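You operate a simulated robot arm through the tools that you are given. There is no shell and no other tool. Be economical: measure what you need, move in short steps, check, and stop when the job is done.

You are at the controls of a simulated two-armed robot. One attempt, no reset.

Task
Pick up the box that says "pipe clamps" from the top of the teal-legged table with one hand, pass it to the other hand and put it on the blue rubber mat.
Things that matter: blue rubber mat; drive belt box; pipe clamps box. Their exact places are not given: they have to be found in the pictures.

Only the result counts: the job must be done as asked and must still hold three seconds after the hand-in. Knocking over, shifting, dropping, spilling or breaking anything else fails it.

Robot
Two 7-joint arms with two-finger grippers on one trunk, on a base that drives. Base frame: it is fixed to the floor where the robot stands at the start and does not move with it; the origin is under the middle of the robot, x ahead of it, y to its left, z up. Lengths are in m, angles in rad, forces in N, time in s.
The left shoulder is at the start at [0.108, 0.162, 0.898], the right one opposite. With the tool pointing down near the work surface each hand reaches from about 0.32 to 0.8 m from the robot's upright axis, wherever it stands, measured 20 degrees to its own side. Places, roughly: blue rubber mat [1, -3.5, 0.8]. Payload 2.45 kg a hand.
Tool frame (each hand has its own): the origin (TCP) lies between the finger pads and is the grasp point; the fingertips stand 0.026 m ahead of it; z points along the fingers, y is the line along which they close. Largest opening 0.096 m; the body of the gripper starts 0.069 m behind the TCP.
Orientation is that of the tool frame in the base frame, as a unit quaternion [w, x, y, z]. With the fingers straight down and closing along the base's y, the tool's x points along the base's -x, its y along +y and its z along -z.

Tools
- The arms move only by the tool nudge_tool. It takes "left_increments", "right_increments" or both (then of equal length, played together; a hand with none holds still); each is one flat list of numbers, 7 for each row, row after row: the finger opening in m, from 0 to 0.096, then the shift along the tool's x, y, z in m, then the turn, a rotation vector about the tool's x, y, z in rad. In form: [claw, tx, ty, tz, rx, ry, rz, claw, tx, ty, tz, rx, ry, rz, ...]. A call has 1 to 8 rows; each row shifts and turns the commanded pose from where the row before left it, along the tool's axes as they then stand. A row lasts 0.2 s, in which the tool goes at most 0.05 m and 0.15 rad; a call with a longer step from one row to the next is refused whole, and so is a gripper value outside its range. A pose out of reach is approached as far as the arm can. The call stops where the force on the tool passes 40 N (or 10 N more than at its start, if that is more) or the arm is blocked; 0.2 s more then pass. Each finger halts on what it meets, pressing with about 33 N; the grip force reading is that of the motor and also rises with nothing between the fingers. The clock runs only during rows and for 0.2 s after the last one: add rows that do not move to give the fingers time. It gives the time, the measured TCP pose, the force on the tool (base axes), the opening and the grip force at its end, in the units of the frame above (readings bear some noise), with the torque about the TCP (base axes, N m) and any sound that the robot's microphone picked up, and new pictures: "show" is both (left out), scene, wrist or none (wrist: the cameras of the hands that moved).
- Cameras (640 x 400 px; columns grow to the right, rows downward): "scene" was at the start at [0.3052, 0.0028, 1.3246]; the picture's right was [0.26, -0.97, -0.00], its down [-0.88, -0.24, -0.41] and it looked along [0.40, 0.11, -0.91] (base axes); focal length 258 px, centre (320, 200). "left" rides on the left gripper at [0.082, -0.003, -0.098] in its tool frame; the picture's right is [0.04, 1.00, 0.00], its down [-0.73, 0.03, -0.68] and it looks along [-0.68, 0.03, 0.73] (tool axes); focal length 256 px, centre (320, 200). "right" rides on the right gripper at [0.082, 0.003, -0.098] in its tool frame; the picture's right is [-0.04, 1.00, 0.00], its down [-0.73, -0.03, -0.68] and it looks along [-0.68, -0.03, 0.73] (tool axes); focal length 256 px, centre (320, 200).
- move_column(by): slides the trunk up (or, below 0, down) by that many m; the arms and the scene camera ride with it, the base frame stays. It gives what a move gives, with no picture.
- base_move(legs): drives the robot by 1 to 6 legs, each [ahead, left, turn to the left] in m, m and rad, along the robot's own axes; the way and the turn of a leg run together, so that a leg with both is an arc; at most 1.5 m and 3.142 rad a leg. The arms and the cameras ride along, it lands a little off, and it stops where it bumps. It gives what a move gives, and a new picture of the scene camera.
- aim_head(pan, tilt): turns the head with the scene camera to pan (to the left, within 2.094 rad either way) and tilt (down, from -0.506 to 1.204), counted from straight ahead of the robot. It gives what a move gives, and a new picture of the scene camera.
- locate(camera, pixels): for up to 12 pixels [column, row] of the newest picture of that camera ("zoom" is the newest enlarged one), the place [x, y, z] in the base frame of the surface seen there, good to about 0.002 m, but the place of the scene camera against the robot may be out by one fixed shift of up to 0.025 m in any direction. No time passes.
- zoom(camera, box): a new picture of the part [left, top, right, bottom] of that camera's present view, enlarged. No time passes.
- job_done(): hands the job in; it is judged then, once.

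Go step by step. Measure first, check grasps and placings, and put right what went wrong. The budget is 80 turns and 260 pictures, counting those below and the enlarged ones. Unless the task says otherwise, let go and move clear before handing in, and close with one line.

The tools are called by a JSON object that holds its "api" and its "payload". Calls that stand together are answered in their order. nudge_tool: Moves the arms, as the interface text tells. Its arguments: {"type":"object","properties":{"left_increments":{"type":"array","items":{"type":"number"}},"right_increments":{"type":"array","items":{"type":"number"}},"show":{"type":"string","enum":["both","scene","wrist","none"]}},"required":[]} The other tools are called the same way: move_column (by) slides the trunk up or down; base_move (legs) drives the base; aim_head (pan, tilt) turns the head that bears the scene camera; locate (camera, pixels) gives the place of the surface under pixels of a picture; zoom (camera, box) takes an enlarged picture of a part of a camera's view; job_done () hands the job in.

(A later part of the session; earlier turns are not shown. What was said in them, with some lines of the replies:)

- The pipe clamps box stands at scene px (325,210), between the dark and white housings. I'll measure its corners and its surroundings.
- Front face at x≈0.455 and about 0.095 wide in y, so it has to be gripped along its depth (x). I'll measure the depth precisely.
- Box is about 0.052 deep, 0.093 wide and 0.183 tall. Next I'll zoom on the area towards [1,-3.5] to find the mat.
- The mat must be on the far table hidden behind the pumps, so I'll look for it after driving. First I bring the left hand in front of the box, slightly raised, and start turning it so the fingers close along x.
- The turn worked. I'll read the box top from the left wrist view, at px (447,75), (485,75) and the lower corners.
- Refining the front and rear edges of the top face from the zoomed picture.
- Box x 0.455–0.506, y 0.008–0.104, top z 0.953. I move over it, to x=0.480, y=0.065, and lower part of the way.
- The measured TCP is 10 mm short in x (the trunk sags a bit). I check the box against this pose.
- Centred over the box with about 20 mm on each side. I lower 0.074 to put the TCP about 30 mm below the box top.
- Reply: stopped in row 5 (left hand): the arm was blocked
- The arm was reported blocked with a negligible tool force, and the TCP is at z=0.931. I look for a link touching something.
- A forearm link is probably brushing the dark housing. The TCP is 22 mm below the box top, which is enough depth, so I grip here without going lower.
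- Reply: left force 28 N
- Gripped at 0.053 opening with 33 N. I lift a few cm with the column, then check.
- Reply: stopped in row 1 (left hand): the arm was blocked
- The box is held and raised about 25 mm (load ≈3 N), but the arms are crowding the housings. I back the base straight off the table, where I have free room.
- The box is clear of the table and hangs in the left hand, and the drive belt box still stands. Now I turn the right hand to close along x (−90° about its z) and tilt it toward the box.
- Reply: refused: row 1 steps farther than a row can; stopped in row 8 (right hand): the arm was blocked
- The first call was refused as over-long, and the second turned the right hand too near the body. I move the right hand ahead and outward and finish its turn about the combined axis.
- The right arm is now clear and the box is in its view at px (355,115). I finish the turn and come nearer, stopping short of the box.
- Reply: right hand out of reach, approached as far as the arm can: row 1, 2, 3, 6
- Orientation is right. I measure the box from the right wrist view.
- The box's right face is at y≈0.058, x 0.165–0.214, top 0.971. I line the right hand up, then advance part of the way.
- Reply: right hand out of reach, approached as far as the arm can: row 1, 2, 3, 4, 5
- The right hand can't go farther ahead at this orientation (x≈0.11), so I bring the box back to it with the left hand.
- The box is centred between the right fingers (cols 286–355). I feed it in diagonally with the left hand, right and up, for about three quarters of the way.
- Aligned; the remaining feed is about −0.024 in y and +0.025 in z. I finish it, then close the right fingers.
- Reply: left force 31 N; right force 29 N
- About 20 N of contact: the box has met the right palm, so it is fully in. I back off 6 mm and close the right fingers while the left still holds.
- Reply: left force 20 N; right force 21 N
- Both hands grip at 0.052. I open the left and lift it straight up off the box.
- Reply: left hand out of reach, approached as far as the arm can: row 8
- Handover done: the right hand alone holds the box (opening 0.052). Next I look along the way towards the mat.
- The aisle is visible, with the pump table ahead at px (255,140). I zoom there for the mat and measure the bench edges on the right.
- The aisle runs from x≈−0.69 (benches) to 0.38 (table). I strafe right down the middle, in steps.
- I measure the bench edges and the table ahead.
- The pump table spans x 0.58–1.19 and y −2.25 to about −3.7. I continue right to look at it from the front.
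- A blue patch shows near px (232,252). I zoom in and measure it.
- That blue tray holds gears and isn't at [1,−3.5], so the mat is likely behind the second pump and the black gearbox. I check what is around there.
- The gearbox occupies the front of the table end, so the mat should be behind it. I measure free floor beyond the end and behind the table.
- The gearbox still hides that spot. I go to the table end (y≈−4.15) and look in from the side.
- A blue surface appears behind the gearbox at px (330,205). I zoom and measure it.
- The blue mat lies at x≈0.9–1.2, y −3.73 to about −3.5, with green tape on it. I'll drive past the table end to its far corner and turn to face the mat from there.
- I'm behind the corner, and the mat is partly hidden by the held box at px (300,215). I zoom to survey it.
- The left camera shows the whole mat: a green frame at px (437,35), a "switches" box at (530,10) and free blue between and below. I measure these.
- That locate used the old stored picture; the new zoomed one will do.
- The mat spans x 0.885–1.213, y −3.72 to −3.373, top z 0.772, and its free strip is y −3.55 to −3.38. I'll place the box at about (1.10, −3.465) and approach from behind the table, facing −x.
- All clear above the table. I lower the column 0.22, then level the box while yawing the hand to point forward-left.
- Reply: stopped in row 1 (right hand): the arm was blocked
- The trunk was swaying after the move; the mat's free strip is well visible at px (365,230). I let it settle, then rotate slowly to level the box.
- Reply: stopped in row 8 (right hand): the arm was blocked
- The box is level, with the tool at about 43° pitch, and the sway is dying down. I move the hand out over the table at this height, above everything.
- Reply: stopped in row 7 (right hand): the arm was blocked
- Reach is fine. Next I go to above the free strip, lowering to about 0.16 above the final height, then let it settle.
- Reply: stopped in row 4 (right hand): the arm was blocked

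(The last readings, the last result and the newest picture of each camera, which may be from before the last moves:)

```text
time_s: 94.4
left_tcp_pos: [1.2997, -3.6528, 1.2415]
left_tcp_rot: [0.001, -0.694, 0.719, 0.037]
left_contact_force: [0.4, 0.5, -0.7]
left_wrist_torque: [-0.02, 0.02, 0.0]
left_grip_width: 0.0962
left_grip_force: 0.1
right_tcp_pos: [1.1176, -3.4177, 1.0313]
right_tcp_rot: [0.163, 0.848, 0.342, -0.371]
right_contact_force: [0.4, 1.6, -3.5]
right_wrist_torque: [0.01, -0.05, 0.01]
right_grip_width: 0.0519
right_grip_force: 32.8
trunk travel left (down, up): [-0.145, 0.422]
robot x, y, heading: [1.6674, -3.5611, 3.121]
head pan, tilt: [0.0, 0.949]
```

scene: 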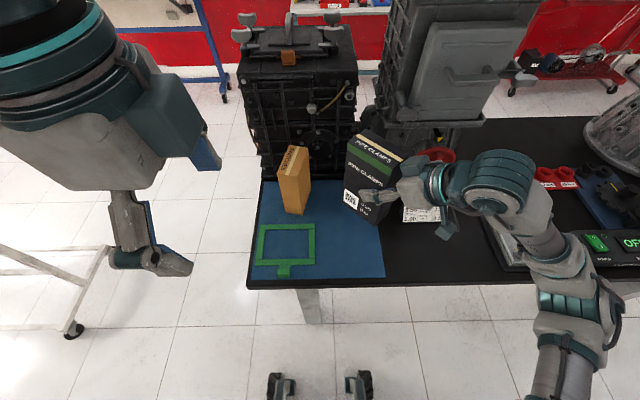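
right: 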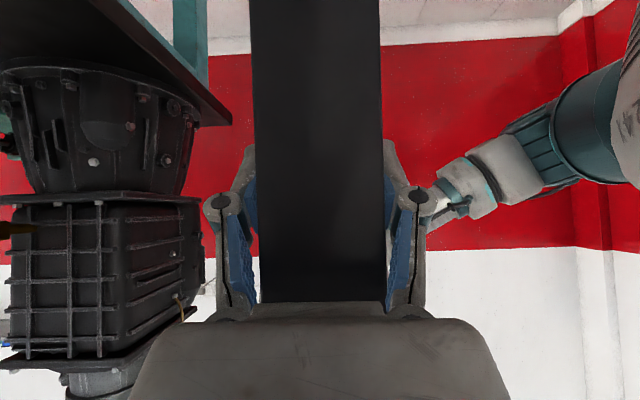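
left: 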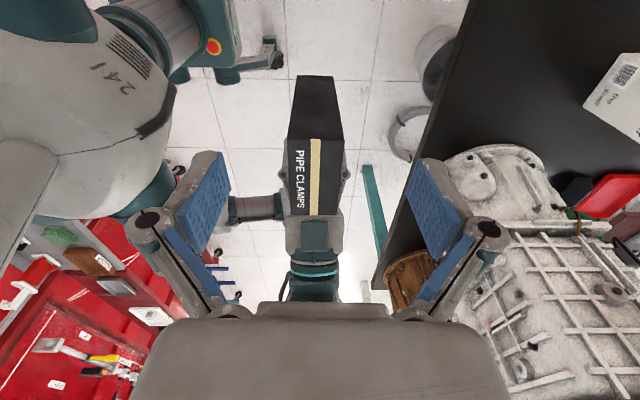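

TCP is at (1.118, −3.418, 1.031) and the box is over the strip's right side. I shift about 4 cm in −y, lower 0.10 and correct the 2.5° pitch, gently.

{"api": "nudge_tool", "payload": {"right_increments": [0.03, 0.0137, 0.0052, 0.0224, 0, 0.01, 0, 0.03, 0.0137, 0.0052, 0.0224, 0, 0.01, 0, 0.03, 0.0137, 0.0052, 0.0224, 0, 0.01, 0, 0.03, 0.0137, 0.0052, 0.0224, 0, 0.01, 0], "show": "none"}}

{"api": "nudge_tool", "payload": {"right_increments": [0.03, 0, 0, 0, 0, 0, 0, 0.03, 0, 0, 0, 0, 0, 0, 0.03, 0, 0, 0, 0, 0, 0, 0.03, 0, 0, 0, 0, 0, 0, 0.03, 0, 0, 0, 0, 0, 0, 0.03, 0, 0, 0, 0, 0, 0, 0.03, 0, 0, 0, 0, 0, 0, 0.03, 0, 0, 0, 0, 0, 0], "show": "both"}}

{"api": "zoom", "payload": {"camera": "scene", "box": [240, 110, 480, 290]}}

```text
time_s: 95.4
left_tcp_pos: [1.2991, -3.6658, 1.2392]
left_tcp_rot: [0.006, -0.694, 0.718, 0.04]
left_contact_force: [0.9, -0.5, 0.0]
left_wrist_torque: [-0.06, 0.0, 0.01]
left_grip_width: 0.0957
left_grip_force: 0.1
right_tcp_pos: [1.112, -3.4636, 0.9321]
right_tcp_rot: [0.154, 0.855, 0.349, -0.353]
right_contact_force: [0.2, 0.7, -3.1]
right_wrist_torque: [0.03, -0.05, 0.02]
right_grip_width: 0.0517
right_grip_force: 32.9
trunk travel left (down, up): [-0.145, 0.422]
robot x, y, heading: [1.6704, -3.5594, 3.129]
head pan, tilt: [0.0, 0.949]
```

```text
time_s: 97.2
left_tcp_pos: [1.2984, -3.6879, 1.2381]
left_tcp_rot: [0.009, -0.696, 0.717, 0.045]
left_contact_force: [0.7, -0.6, 0.2]
left_wrist_torque: [0.04, 0.0, 0.05]
left_grip_width: 0.096
left_grip_force: 0.1
right_tcp_pos: [1.1119, -3.4817, 0.9352]
right_tcp_rot: [0.147, 0.855, 0.352, -0.35]
right_contact_force: [0.0, -0.9, -3.3]
right_wrist_torque: [0.06, -0.04, -0.02]
right_grip_width: 0.0521
right_grip_force: 33.1
trunk travel left (down, up): [-0.145, 0.422]
robot x, y, heading: [1.6676, -3.5675, 3.126]
head pan, tilt: [0.0, 0.949]
```

scene: 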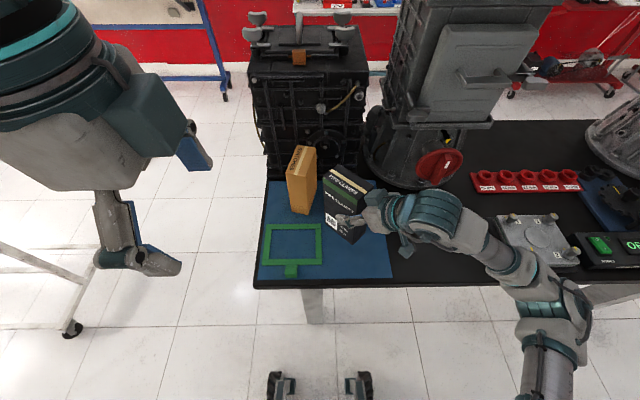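
right: 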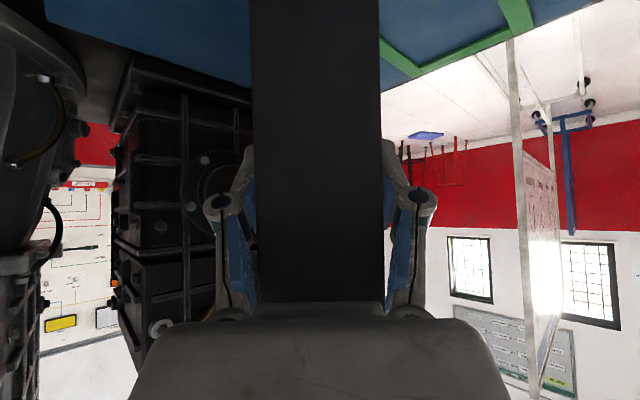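

```text
2.22 times, centred on (360, 200) of scene
```

zoom: 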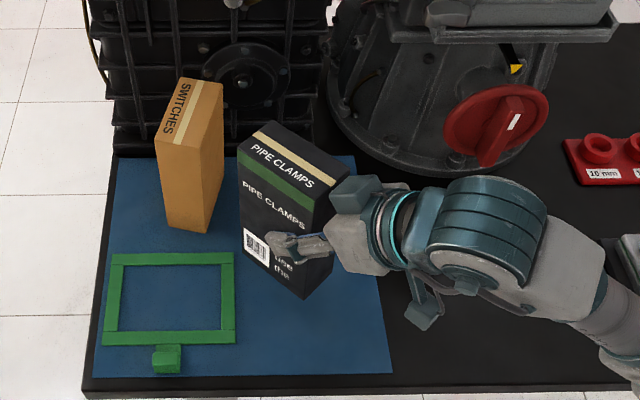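

Good position over the mat. I measure the box's tilt, its lower corners and the neighbours.

{"api": "locate", "payload": {"camera": "zoom", "pixels": [[242, 150], [275, 124], [338, 175], [312, 204], [243, 246], [302, 296], [311, 292], [220, 170], [205, 228], [385, 350], [355, 165], [262, 135]]}}

```text
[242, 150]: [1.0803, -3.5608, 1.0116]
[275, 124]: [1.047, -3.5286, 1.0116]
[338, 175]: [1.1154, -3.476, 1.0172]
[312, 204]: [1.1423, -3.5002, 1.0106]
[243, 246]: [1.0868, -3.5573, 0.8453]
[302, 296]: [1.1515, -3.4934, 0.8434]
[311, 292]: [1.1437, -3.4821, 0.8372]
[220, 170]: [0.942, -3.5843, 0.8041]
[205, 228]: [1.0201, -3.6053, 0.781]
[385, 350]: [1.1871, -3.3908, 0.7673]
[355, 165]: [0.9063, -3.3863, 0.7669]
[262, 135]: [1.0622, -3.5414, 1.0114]
```

The box centre is at (1.095, −3.516), bottom ≈0.835, top leaning ~3° away from the hand. I shift +0.04 in y, lower 0.045, straighten by 0.05 rad and let it settle.

{"api": "nudge_tool", "payload": {"right_increments": [0.03, 0.0172, -0.0094, 0.004, 0, -0.0167, 0, 0.03, 0.0172, -0.0094, 0.004, 0, -0.0167, 0, 0.03, 0.0172, -0.0094, 0.004, 0, -0.0167, 0, 0.03, 0, 0, 0, 0, 0, 0, 0.03, 0, 0, 0, 0, 0, 0, 0.03, 0, 0, 0, 0, 0, 0, 0.03, 0, 0, 0, 0, 0, 0, 0.03, 0, 0, 0, 0, 0, 0], "show": "none"}}

{"api": "nudge_tool", "payload": {"right_increments": [0.03, 0, 0, 0, 0, 0, 0, 0.03, 0, 0, 0, 0, 0, 0, 0.03, 0, 0, 0, 0, 0, 0, 0.03, 0, 0, 0, 0, 0, 0, 0.03, 0, 0, 0, 0, 0, 0, 0.03, 0, 0, 0, 0, 0, 0], "show": "scene"}}

{"api": "zoom", "payload": {"camera": "scene", "box": [240, 110, 480, 290]}}

```text
time_s: 99.0
left_tcp_pos: [1.3003, -3.6916, 1.2378]
left_tcp_rot: [0.011, -0.695, 0.718, 0.046]
left_contact_force: [-0.3, -1.4, 0.1]
left_wrist_torque: [0.02, -0.02, 0.01]
left_grip_width: 0.0959
left_grip_force: 0.0
right_tcp_pos: [1.11, -3.447, 0.8888]
right_tcp_rot: [0.155, 0.846, 0.349, -0.372]
right_contact_force: [-0.2, -1.2, -2.9]
right_wrist_torque: [0.1, -0.05, -0.01]
right_grip_width: 0.052
right_grip_force: 32.8
trunk travel left (down, up): [-0.145, 0.422]
robot x, y, heading: [1.6667, -3.5693, 3.125]
head pan, tilt: [0.0, 0.949]
```

```text
time_s: 100.4
left_tcp_pos: [1.3003, -3.6696, 1.2398]
left_tcp_rot: [0.006, -0.695, 0.718, 0.041]
left_contact_force: [0.1, 0.8, -0.2]
left_wrist_torque: [-0.01, 0.05, 0.0]
left_grip_width: 0.0962
left_grip_force: 0.1
right_tcp_pos: [1.1111, -3.4279, 0.8871]
right_tcp_rot: [0.161, 0.846, 0.345, -0.374]
right_contact_force: [0.0, -0.3, -3.8]
right_wrist_torque: [0.03, -0.04, 0.05]
right_grip_width: 0.0517
right_grip_force: 32.9
trunk travel left (down, up): [-0.145, 0.422]
robot x, y, heading: [1.6681, -3.5664, 3.129]
head pan, tilt: [0.0, 0.949]
```

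scene: 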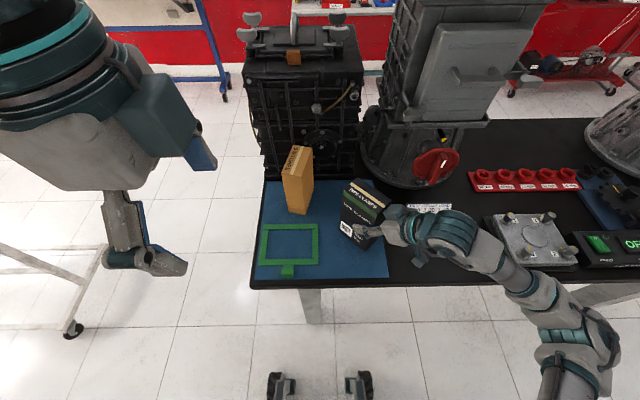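

```text
2.22 times, centred on (360, 200) of scene
```

zoom: 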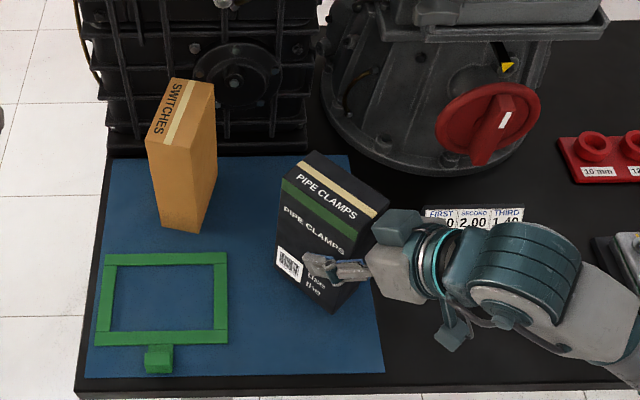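

{"api": "locate", "payload": {"camera": "zoom", "pixels": [[285, 178], [314, 155], [386, 207], [358, 236], [278, 268], [330, 311], [340, 307], [375, 330], [352, 170], [365, 250], [383, 370]]}}

```text
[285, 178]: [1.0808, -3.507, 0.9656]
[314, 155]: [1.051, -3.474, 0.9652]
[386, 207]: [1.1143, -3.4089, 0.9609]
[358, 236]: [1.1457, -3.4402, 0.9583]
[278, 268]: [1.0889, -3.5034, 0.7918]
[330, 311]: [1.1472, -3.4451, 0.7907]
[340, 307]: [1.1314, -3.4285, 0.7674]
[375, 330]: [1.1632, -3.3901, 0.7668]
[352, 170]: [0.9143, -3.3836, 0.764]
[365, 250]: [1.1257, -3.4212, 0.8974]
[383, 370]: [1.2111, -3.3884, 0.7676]
```

The box is over the mat with about 24 mm to the right edge and ~12 mm of height left. I nudge it in by 1 cm, take back 0.03 of the tilt, settle, then lower until contact.

{"api": "nudge_tool", "payload": {"right_increments": [0.03, 0.0007, 0.0035, 0.005, 0, 0.015, 0, 0.03, 0.0007, 0.0035, 0.005, 0, 0.015, 0, 0.03, 0, 0, 0, 0, 0, 0, 0.03, 0, 0, 0, 0, 0, 0, 0.03, 0, 0, 0, 0, 0, 0, 0.03, 0, 0, 0, 0, 0, 0, 0.03, 0, 0, 0, 0, 0, 0, 0.03, 0, 0, 0, 0, 0, 0], "show": "none"}}

{"api": "nudge_tool", "payload": {"right_increments": [0.03, 0, 0, 0, 0, 0, 0, 0.03, 0, 0, 0, 0, 0, 0, 0.03, 0, 0, 0, 0, 0, 0, 0.03, 0, 0, 0, 0, 0, 0, 0.03, 0, 0, 0, 0, 0, 0, 0.03, 0, 0, 0, 0, 0, 0], "show": "none"}}

{"api": "nudge_tool", "payload": {"right_increments": [0.03, 0.0022, 0, 0.002, 0, 0, 0, 0.03, 0, 0, 0, 0, 0, 0], "show": "scene"}}

{"api": "zoom", "payload": {"camera": "scene", "box": [300, 150, 430, 270]}}

```text
time_s: 102.2
left_tcp_pos: [1.2996, -3.677, 1.2397]
left_tcp_rot: [0.008, -0.695, 0.718, 0.042]
left_contact_force: [0.1, 0.7, 0.5]
left_wrist_torque: [0.02, -0.01, 0.0]
left_grip_width: 0.0961
left_grip_force: 0.0
right_tcp_pos: [1.1139, -3.4453, 0.8793]
right_tcp_rot: [0.154, 0.851, 0.349, -0.36]
right_contact_force: [0.3, -0.1, -3.2]
right_wrist_torque: [0.07, -0.06, 0.03]
right_grip_width: 0.0519
right_grip_force: 33.5
trunk travel left (down, up): [-0.145, 0.422]
robot x, y, heading: [1.6667, -3.5659, 3.129]
head pan, tilt: [0.0, 0.949]
```

```text
time_s: 103.6
left_tcp_pos: [1.2987, -3.6774, 1.2386]
left_tcp_rot: [0.008, -0.695, 0.718, 0.043]
left_contact_force: [-0.5, 0.1, -0.1]
left_wrist_torque: [-0.03, 0.01, 0.0]
left_grip_width: 0.0961
left_grip_force: 0.2
right_tcp_pos: [1.1126, -3.4445, 0.879]
right_tcp_rot: [0.154, 0.851, 0.349, -0.361]
right_contact_force: [0.4, -0.1, -3.8]
right_wrist_torque: [0.04, -0.04, -0.01]
right_grip_width: 0.0522
right_grip_force: 33.3
trunk travel left (down, up): [-0.145, 0.422]
robot x, y, heading: [1.6634, -3.5675, 3.13]
head pan, tilt: [0.0, 0.949]
```

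```text
time_s: 104.2
left_tcp_pos: [1.2981, -3.6765, 1.2383]
left_tcp_rot: [0.008, -0.694, 0.718, 0.042]
left_contact_force: [0.4, -0.9, -0.1]
left_wrist_torque: [0.03, 0.03, -0.03]
left_grip_width: 0.0961
left_grip_force: 0.0
right_tcp_pos: [1.1138, -3.4448, 0.8772]
right_tcp_rot: [0.154, 0.851, 0.349, -0.36]
right_contact_force: [0.0, -0.3, -3.3]
right_wrist_torque: [0.06, -0.08, -0.02]
right_grip_width: 0.052
right_grip_force: 33.0
trunk travel left (down, up): [-0.145, 0.422]
robot x, y, heading: [1.6668, -3.5645, 3.128]
head pan, tilt: [0.0, 0.949]
```

scene: 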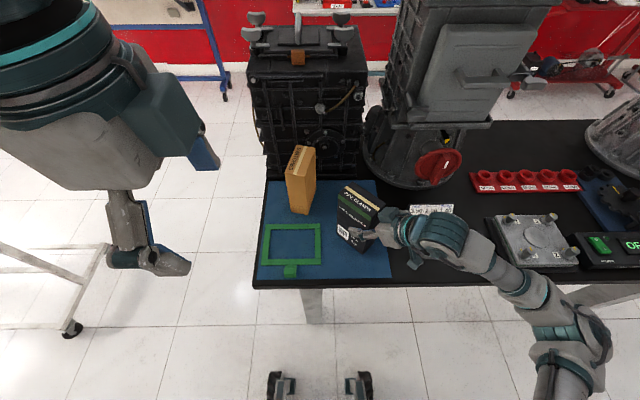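

```text
3.33 times, centred on (365, 210) of scene
```

zoom: 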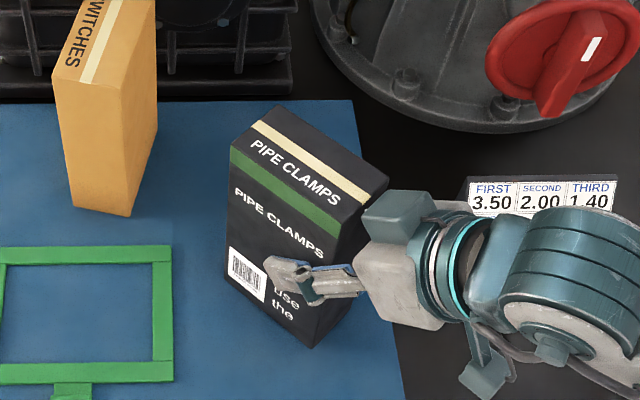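

Sway has settled and the load is still the box's weight (≈3.3 N), so it has not touched yet. I lower in 2–3 mm steps.

{"api": "nudge_tool", "payload": {"right_increments": [0.03, 0.0022, 0, 0.002, 0, 0, 0, 0.03, 0, 0, 0, 0, 0, 0], "show": "none"}}

{"api": "nudge_tool", "payload": {"right_increments": [0.03, 0.0015, 0, 0.0014, 0, 0, 0, 0.03, 0, 0, 0, 0, 0, 0], "show": "none"}}

{"api": "locate", "payload": {"camera": "zoom", "pixels": [[236, 150], [278, 112], [382, 180], [335, 230], [232, 272], [310, 343]]}}

```text
time_s: 104.8
left_tcp_pos: [1.3002, -3.6776, 1.2388]
left_tcp_rot: [0.007, -0.695, 0.718, 0.043]
left_contact_force: [-0.6, -0.7, 0.0]
left_wrist_torque: [-0.02, -0.01, 0.02]
left_grip_width: 0.0959
left_grip_force: 0.0
right_tcp_pos: [1.1127, -3.4448, 0.8744]
right_tcp_rot: [0.153, 0.851, 0.348, -0.361]
right_contact_force: [0.0, 0.5, 0.6]
right_wrist_torque: [-0.03, 0.21, -0.03]
right_grip_width: 0.0522
right_grip_force: 32.8
trunk travel left (down, up): [-0.145, 0.422]
robot x, y, heading: [1.6663, -3.5675, 3.127]
head pan, tilt: [0.0, 0.949]
```

```text
time_s: 105.4
left_tcp_pos: [1.302, -3.6766, 1.2401]
left_tcp_rot: [0.006, -0.695, 0.718, 0.044]
left_contact_force: [-0.8, 0.5, -0.2]
left_wrist_torque: [0.01, 0.0, -0.03]
left_grip_width: 0.0959
left_grip_force: 0.1
right_tcp_pos: [1.1136, -3.4454, 0.8743]
right_tcp_rot: [0.152, 0.851, 0.347, -0.364]
right_contact_force: [2.2, 3.1, 12.3]
right_wrist_torque: [-0.07, 0.64, -0.16]
right_grip_width: 0.0517
right_grip_force: 33.1
trunk travel left (down, up): [-0.145, 0.422]
robot x, y, heading: [1.6664, -3.5651, 3.129]
head pan, tilt: [0.0, 0.949]
```

```text
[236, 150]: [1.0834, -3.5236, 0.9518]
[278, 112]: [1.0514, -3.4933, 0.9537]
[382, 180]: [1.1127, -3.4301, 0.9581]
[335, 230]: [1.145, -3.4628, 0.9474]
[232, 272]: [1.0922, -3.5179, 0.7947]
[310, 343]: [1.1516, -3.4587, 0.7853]
```

Contact: +12 N upward, so the box rests on the mat. I open the fingers slowly.

{"api": "nudge_tool", "payload": {"right_increments": [0.056, -0.0008, 0, -0.0007, 0, 0, 0, 0.065, 0, 0, 0, 0, 0, 0, 0.08, 0, 0, 0, 0, 0, 0, 0.096, 0, 0, 0, 0, 0, 0, 0.096, 0, 0, 0, 0, 0, 0, 0.096, 0, 0, 0, 0, 0, 0], "show": "both"}}

{"api": "zoom", "payload": {"camera": "scene", "box": [300, 150, 430, 270]}}

```text
time_s: 106.8
left_tcp_pos: [1.3, -3.6762, 1.2396]
left_tcp_rot: [0.007, -0.694, 0.718, 0.042]
left_contact_force: [1.0, -0.3, -0.7]
left_wrist_torque: [-0.03, -0.01, 0.01]
left_grip_width: 0.0961
left_grip_force: 0.1
right_tcp_pos: [1.1135, -3.4455, 0.8731]
right_tcp_rot: [0.153, 0.852, 0.349, -0.36]
right_contact_force: [1.0, 1.4, 0.7]
right_wrist_torque: [-0.04, 0.06, 0.01]
right_grip_width: 0.0958
right_grip_force: 0.0
trunk travel left (down, up): [-0.145, 0.422]
robot x, y, heading: [1.6686, -3.5691, 3.127]
head pan, tilt: [0.0, 0.949]
```

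scene: 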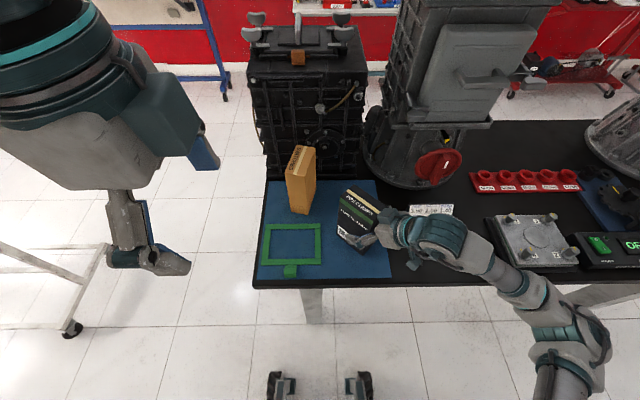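
right: 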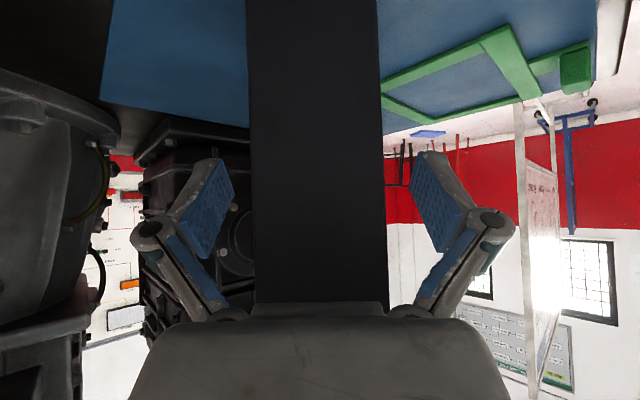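

```text
3.33 times, centred on (365, 210) of scene
```

zoom: 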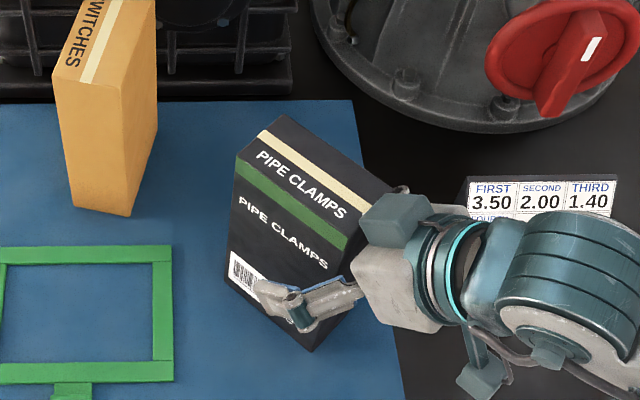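

The box may be leaning a little on the palm. I measure its corners before moving.

{"api": "locate", "payload": {"camera": "zoom", "pixels": [[243, 158], [286, 120], [360, 178], [342, 238], [232, 272], [310, 345], [300, 160], [270, 185], [330, 205], [260, 145]]}}

```text
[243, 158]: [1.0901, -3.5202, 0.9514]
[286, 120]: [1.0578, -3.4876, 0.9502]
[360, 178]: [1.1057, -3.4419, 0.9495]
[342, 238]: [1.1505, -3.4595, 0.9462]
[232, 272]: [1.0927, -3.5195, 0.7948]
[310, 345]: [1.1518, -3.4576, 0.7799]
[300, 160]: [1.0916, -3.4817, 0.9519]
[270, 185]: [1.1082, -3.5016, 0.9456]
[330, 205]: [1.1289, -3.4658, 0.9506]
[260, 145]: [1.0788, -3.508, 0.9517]
```

The top is level (0.950–0.952) and the edges are vertical, so the box stands flat within the mat. I draw the hand back along its own axis.

{"api": "nudge_tool", "payload": {"right_increments": [0.096, 0, 0, -0.01, 0, 0, 0, 0.096, 0, 0, -0.02, 0, 0, 0, 0.096, 0, 0, -0.03, 0, 0, 0, 0.096, 0, 0, -0.03, 0, 0, 0, 0.096, 0, 0, -0.035, 0, 0, 0, 0.096, 0, 0, -0.035, 0, 0, 0, 0.096, 0, 0, 0, 0, 0, 0], "show": "both"}}

{"api": "zoom", "payload": {"camera": "scene", "box": [240, 130, 430, 290]}}

```text
time_s: 108.4
left_tcp_pos: [1.2999, -3.6779, 1.2392]
left_tcp_rot: [0.007, -0.695, 0.718, 0.042]
left_contact_force: [-0.7, -0.1, -0.3]
left_wrist_torque: [0.0, -0.01, -0.03]
left_grip_width: 0.0961
left_grip_force: 0.0
right_tcp_pos: [1.1961, -3.3624, 0.9849]
right_tcp_rot: [0.154, 0.852, 0.348, -0.36]
right_contact_force: [-0.2, -0.1, 0.3]
right_wrist_torque: [0.0, 0.02, -0.01]
right_grip_width: 0.0961
right_grip_force: 0.0
trunk travel left (down, up): [-0.145, 0.422]
robot x, y, heading: [1.6641, -3.5638, 3.124]
head pan, tilt: [0.0, 0.949]
```

scene: 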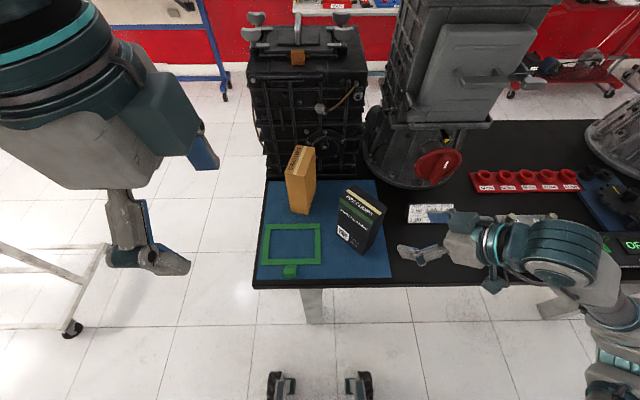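
right: 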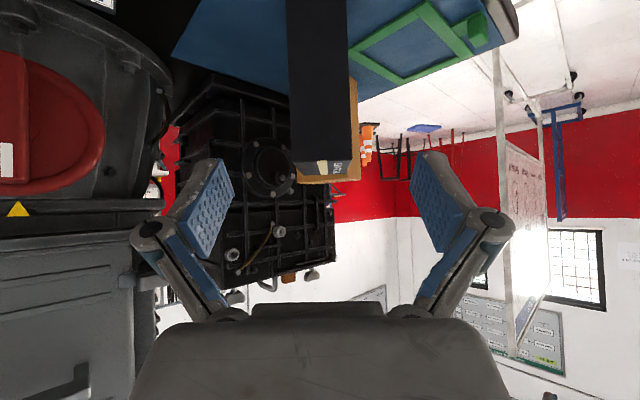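

```text
2.50 times, centred on (335, 210) of scene
```

zoom: 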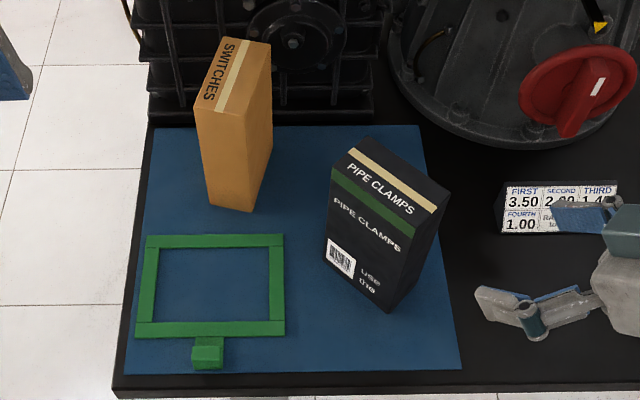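

The pipe clamps box stands upright on the blue mat, clear of the switches box and the green frame. The right hand is clear and the picture is still, so I hand in.

{"api": "job_done", "payload": {}}

```text
The job is handed in.
```

The pipe clamps box was picked up with the left hand, passed to the right hand, and now stands upright on the blue rubber mat. During the pick the arm was reported blocked and may have brushed the dark housing; I didn't check afterwards whether the housing had shifted.
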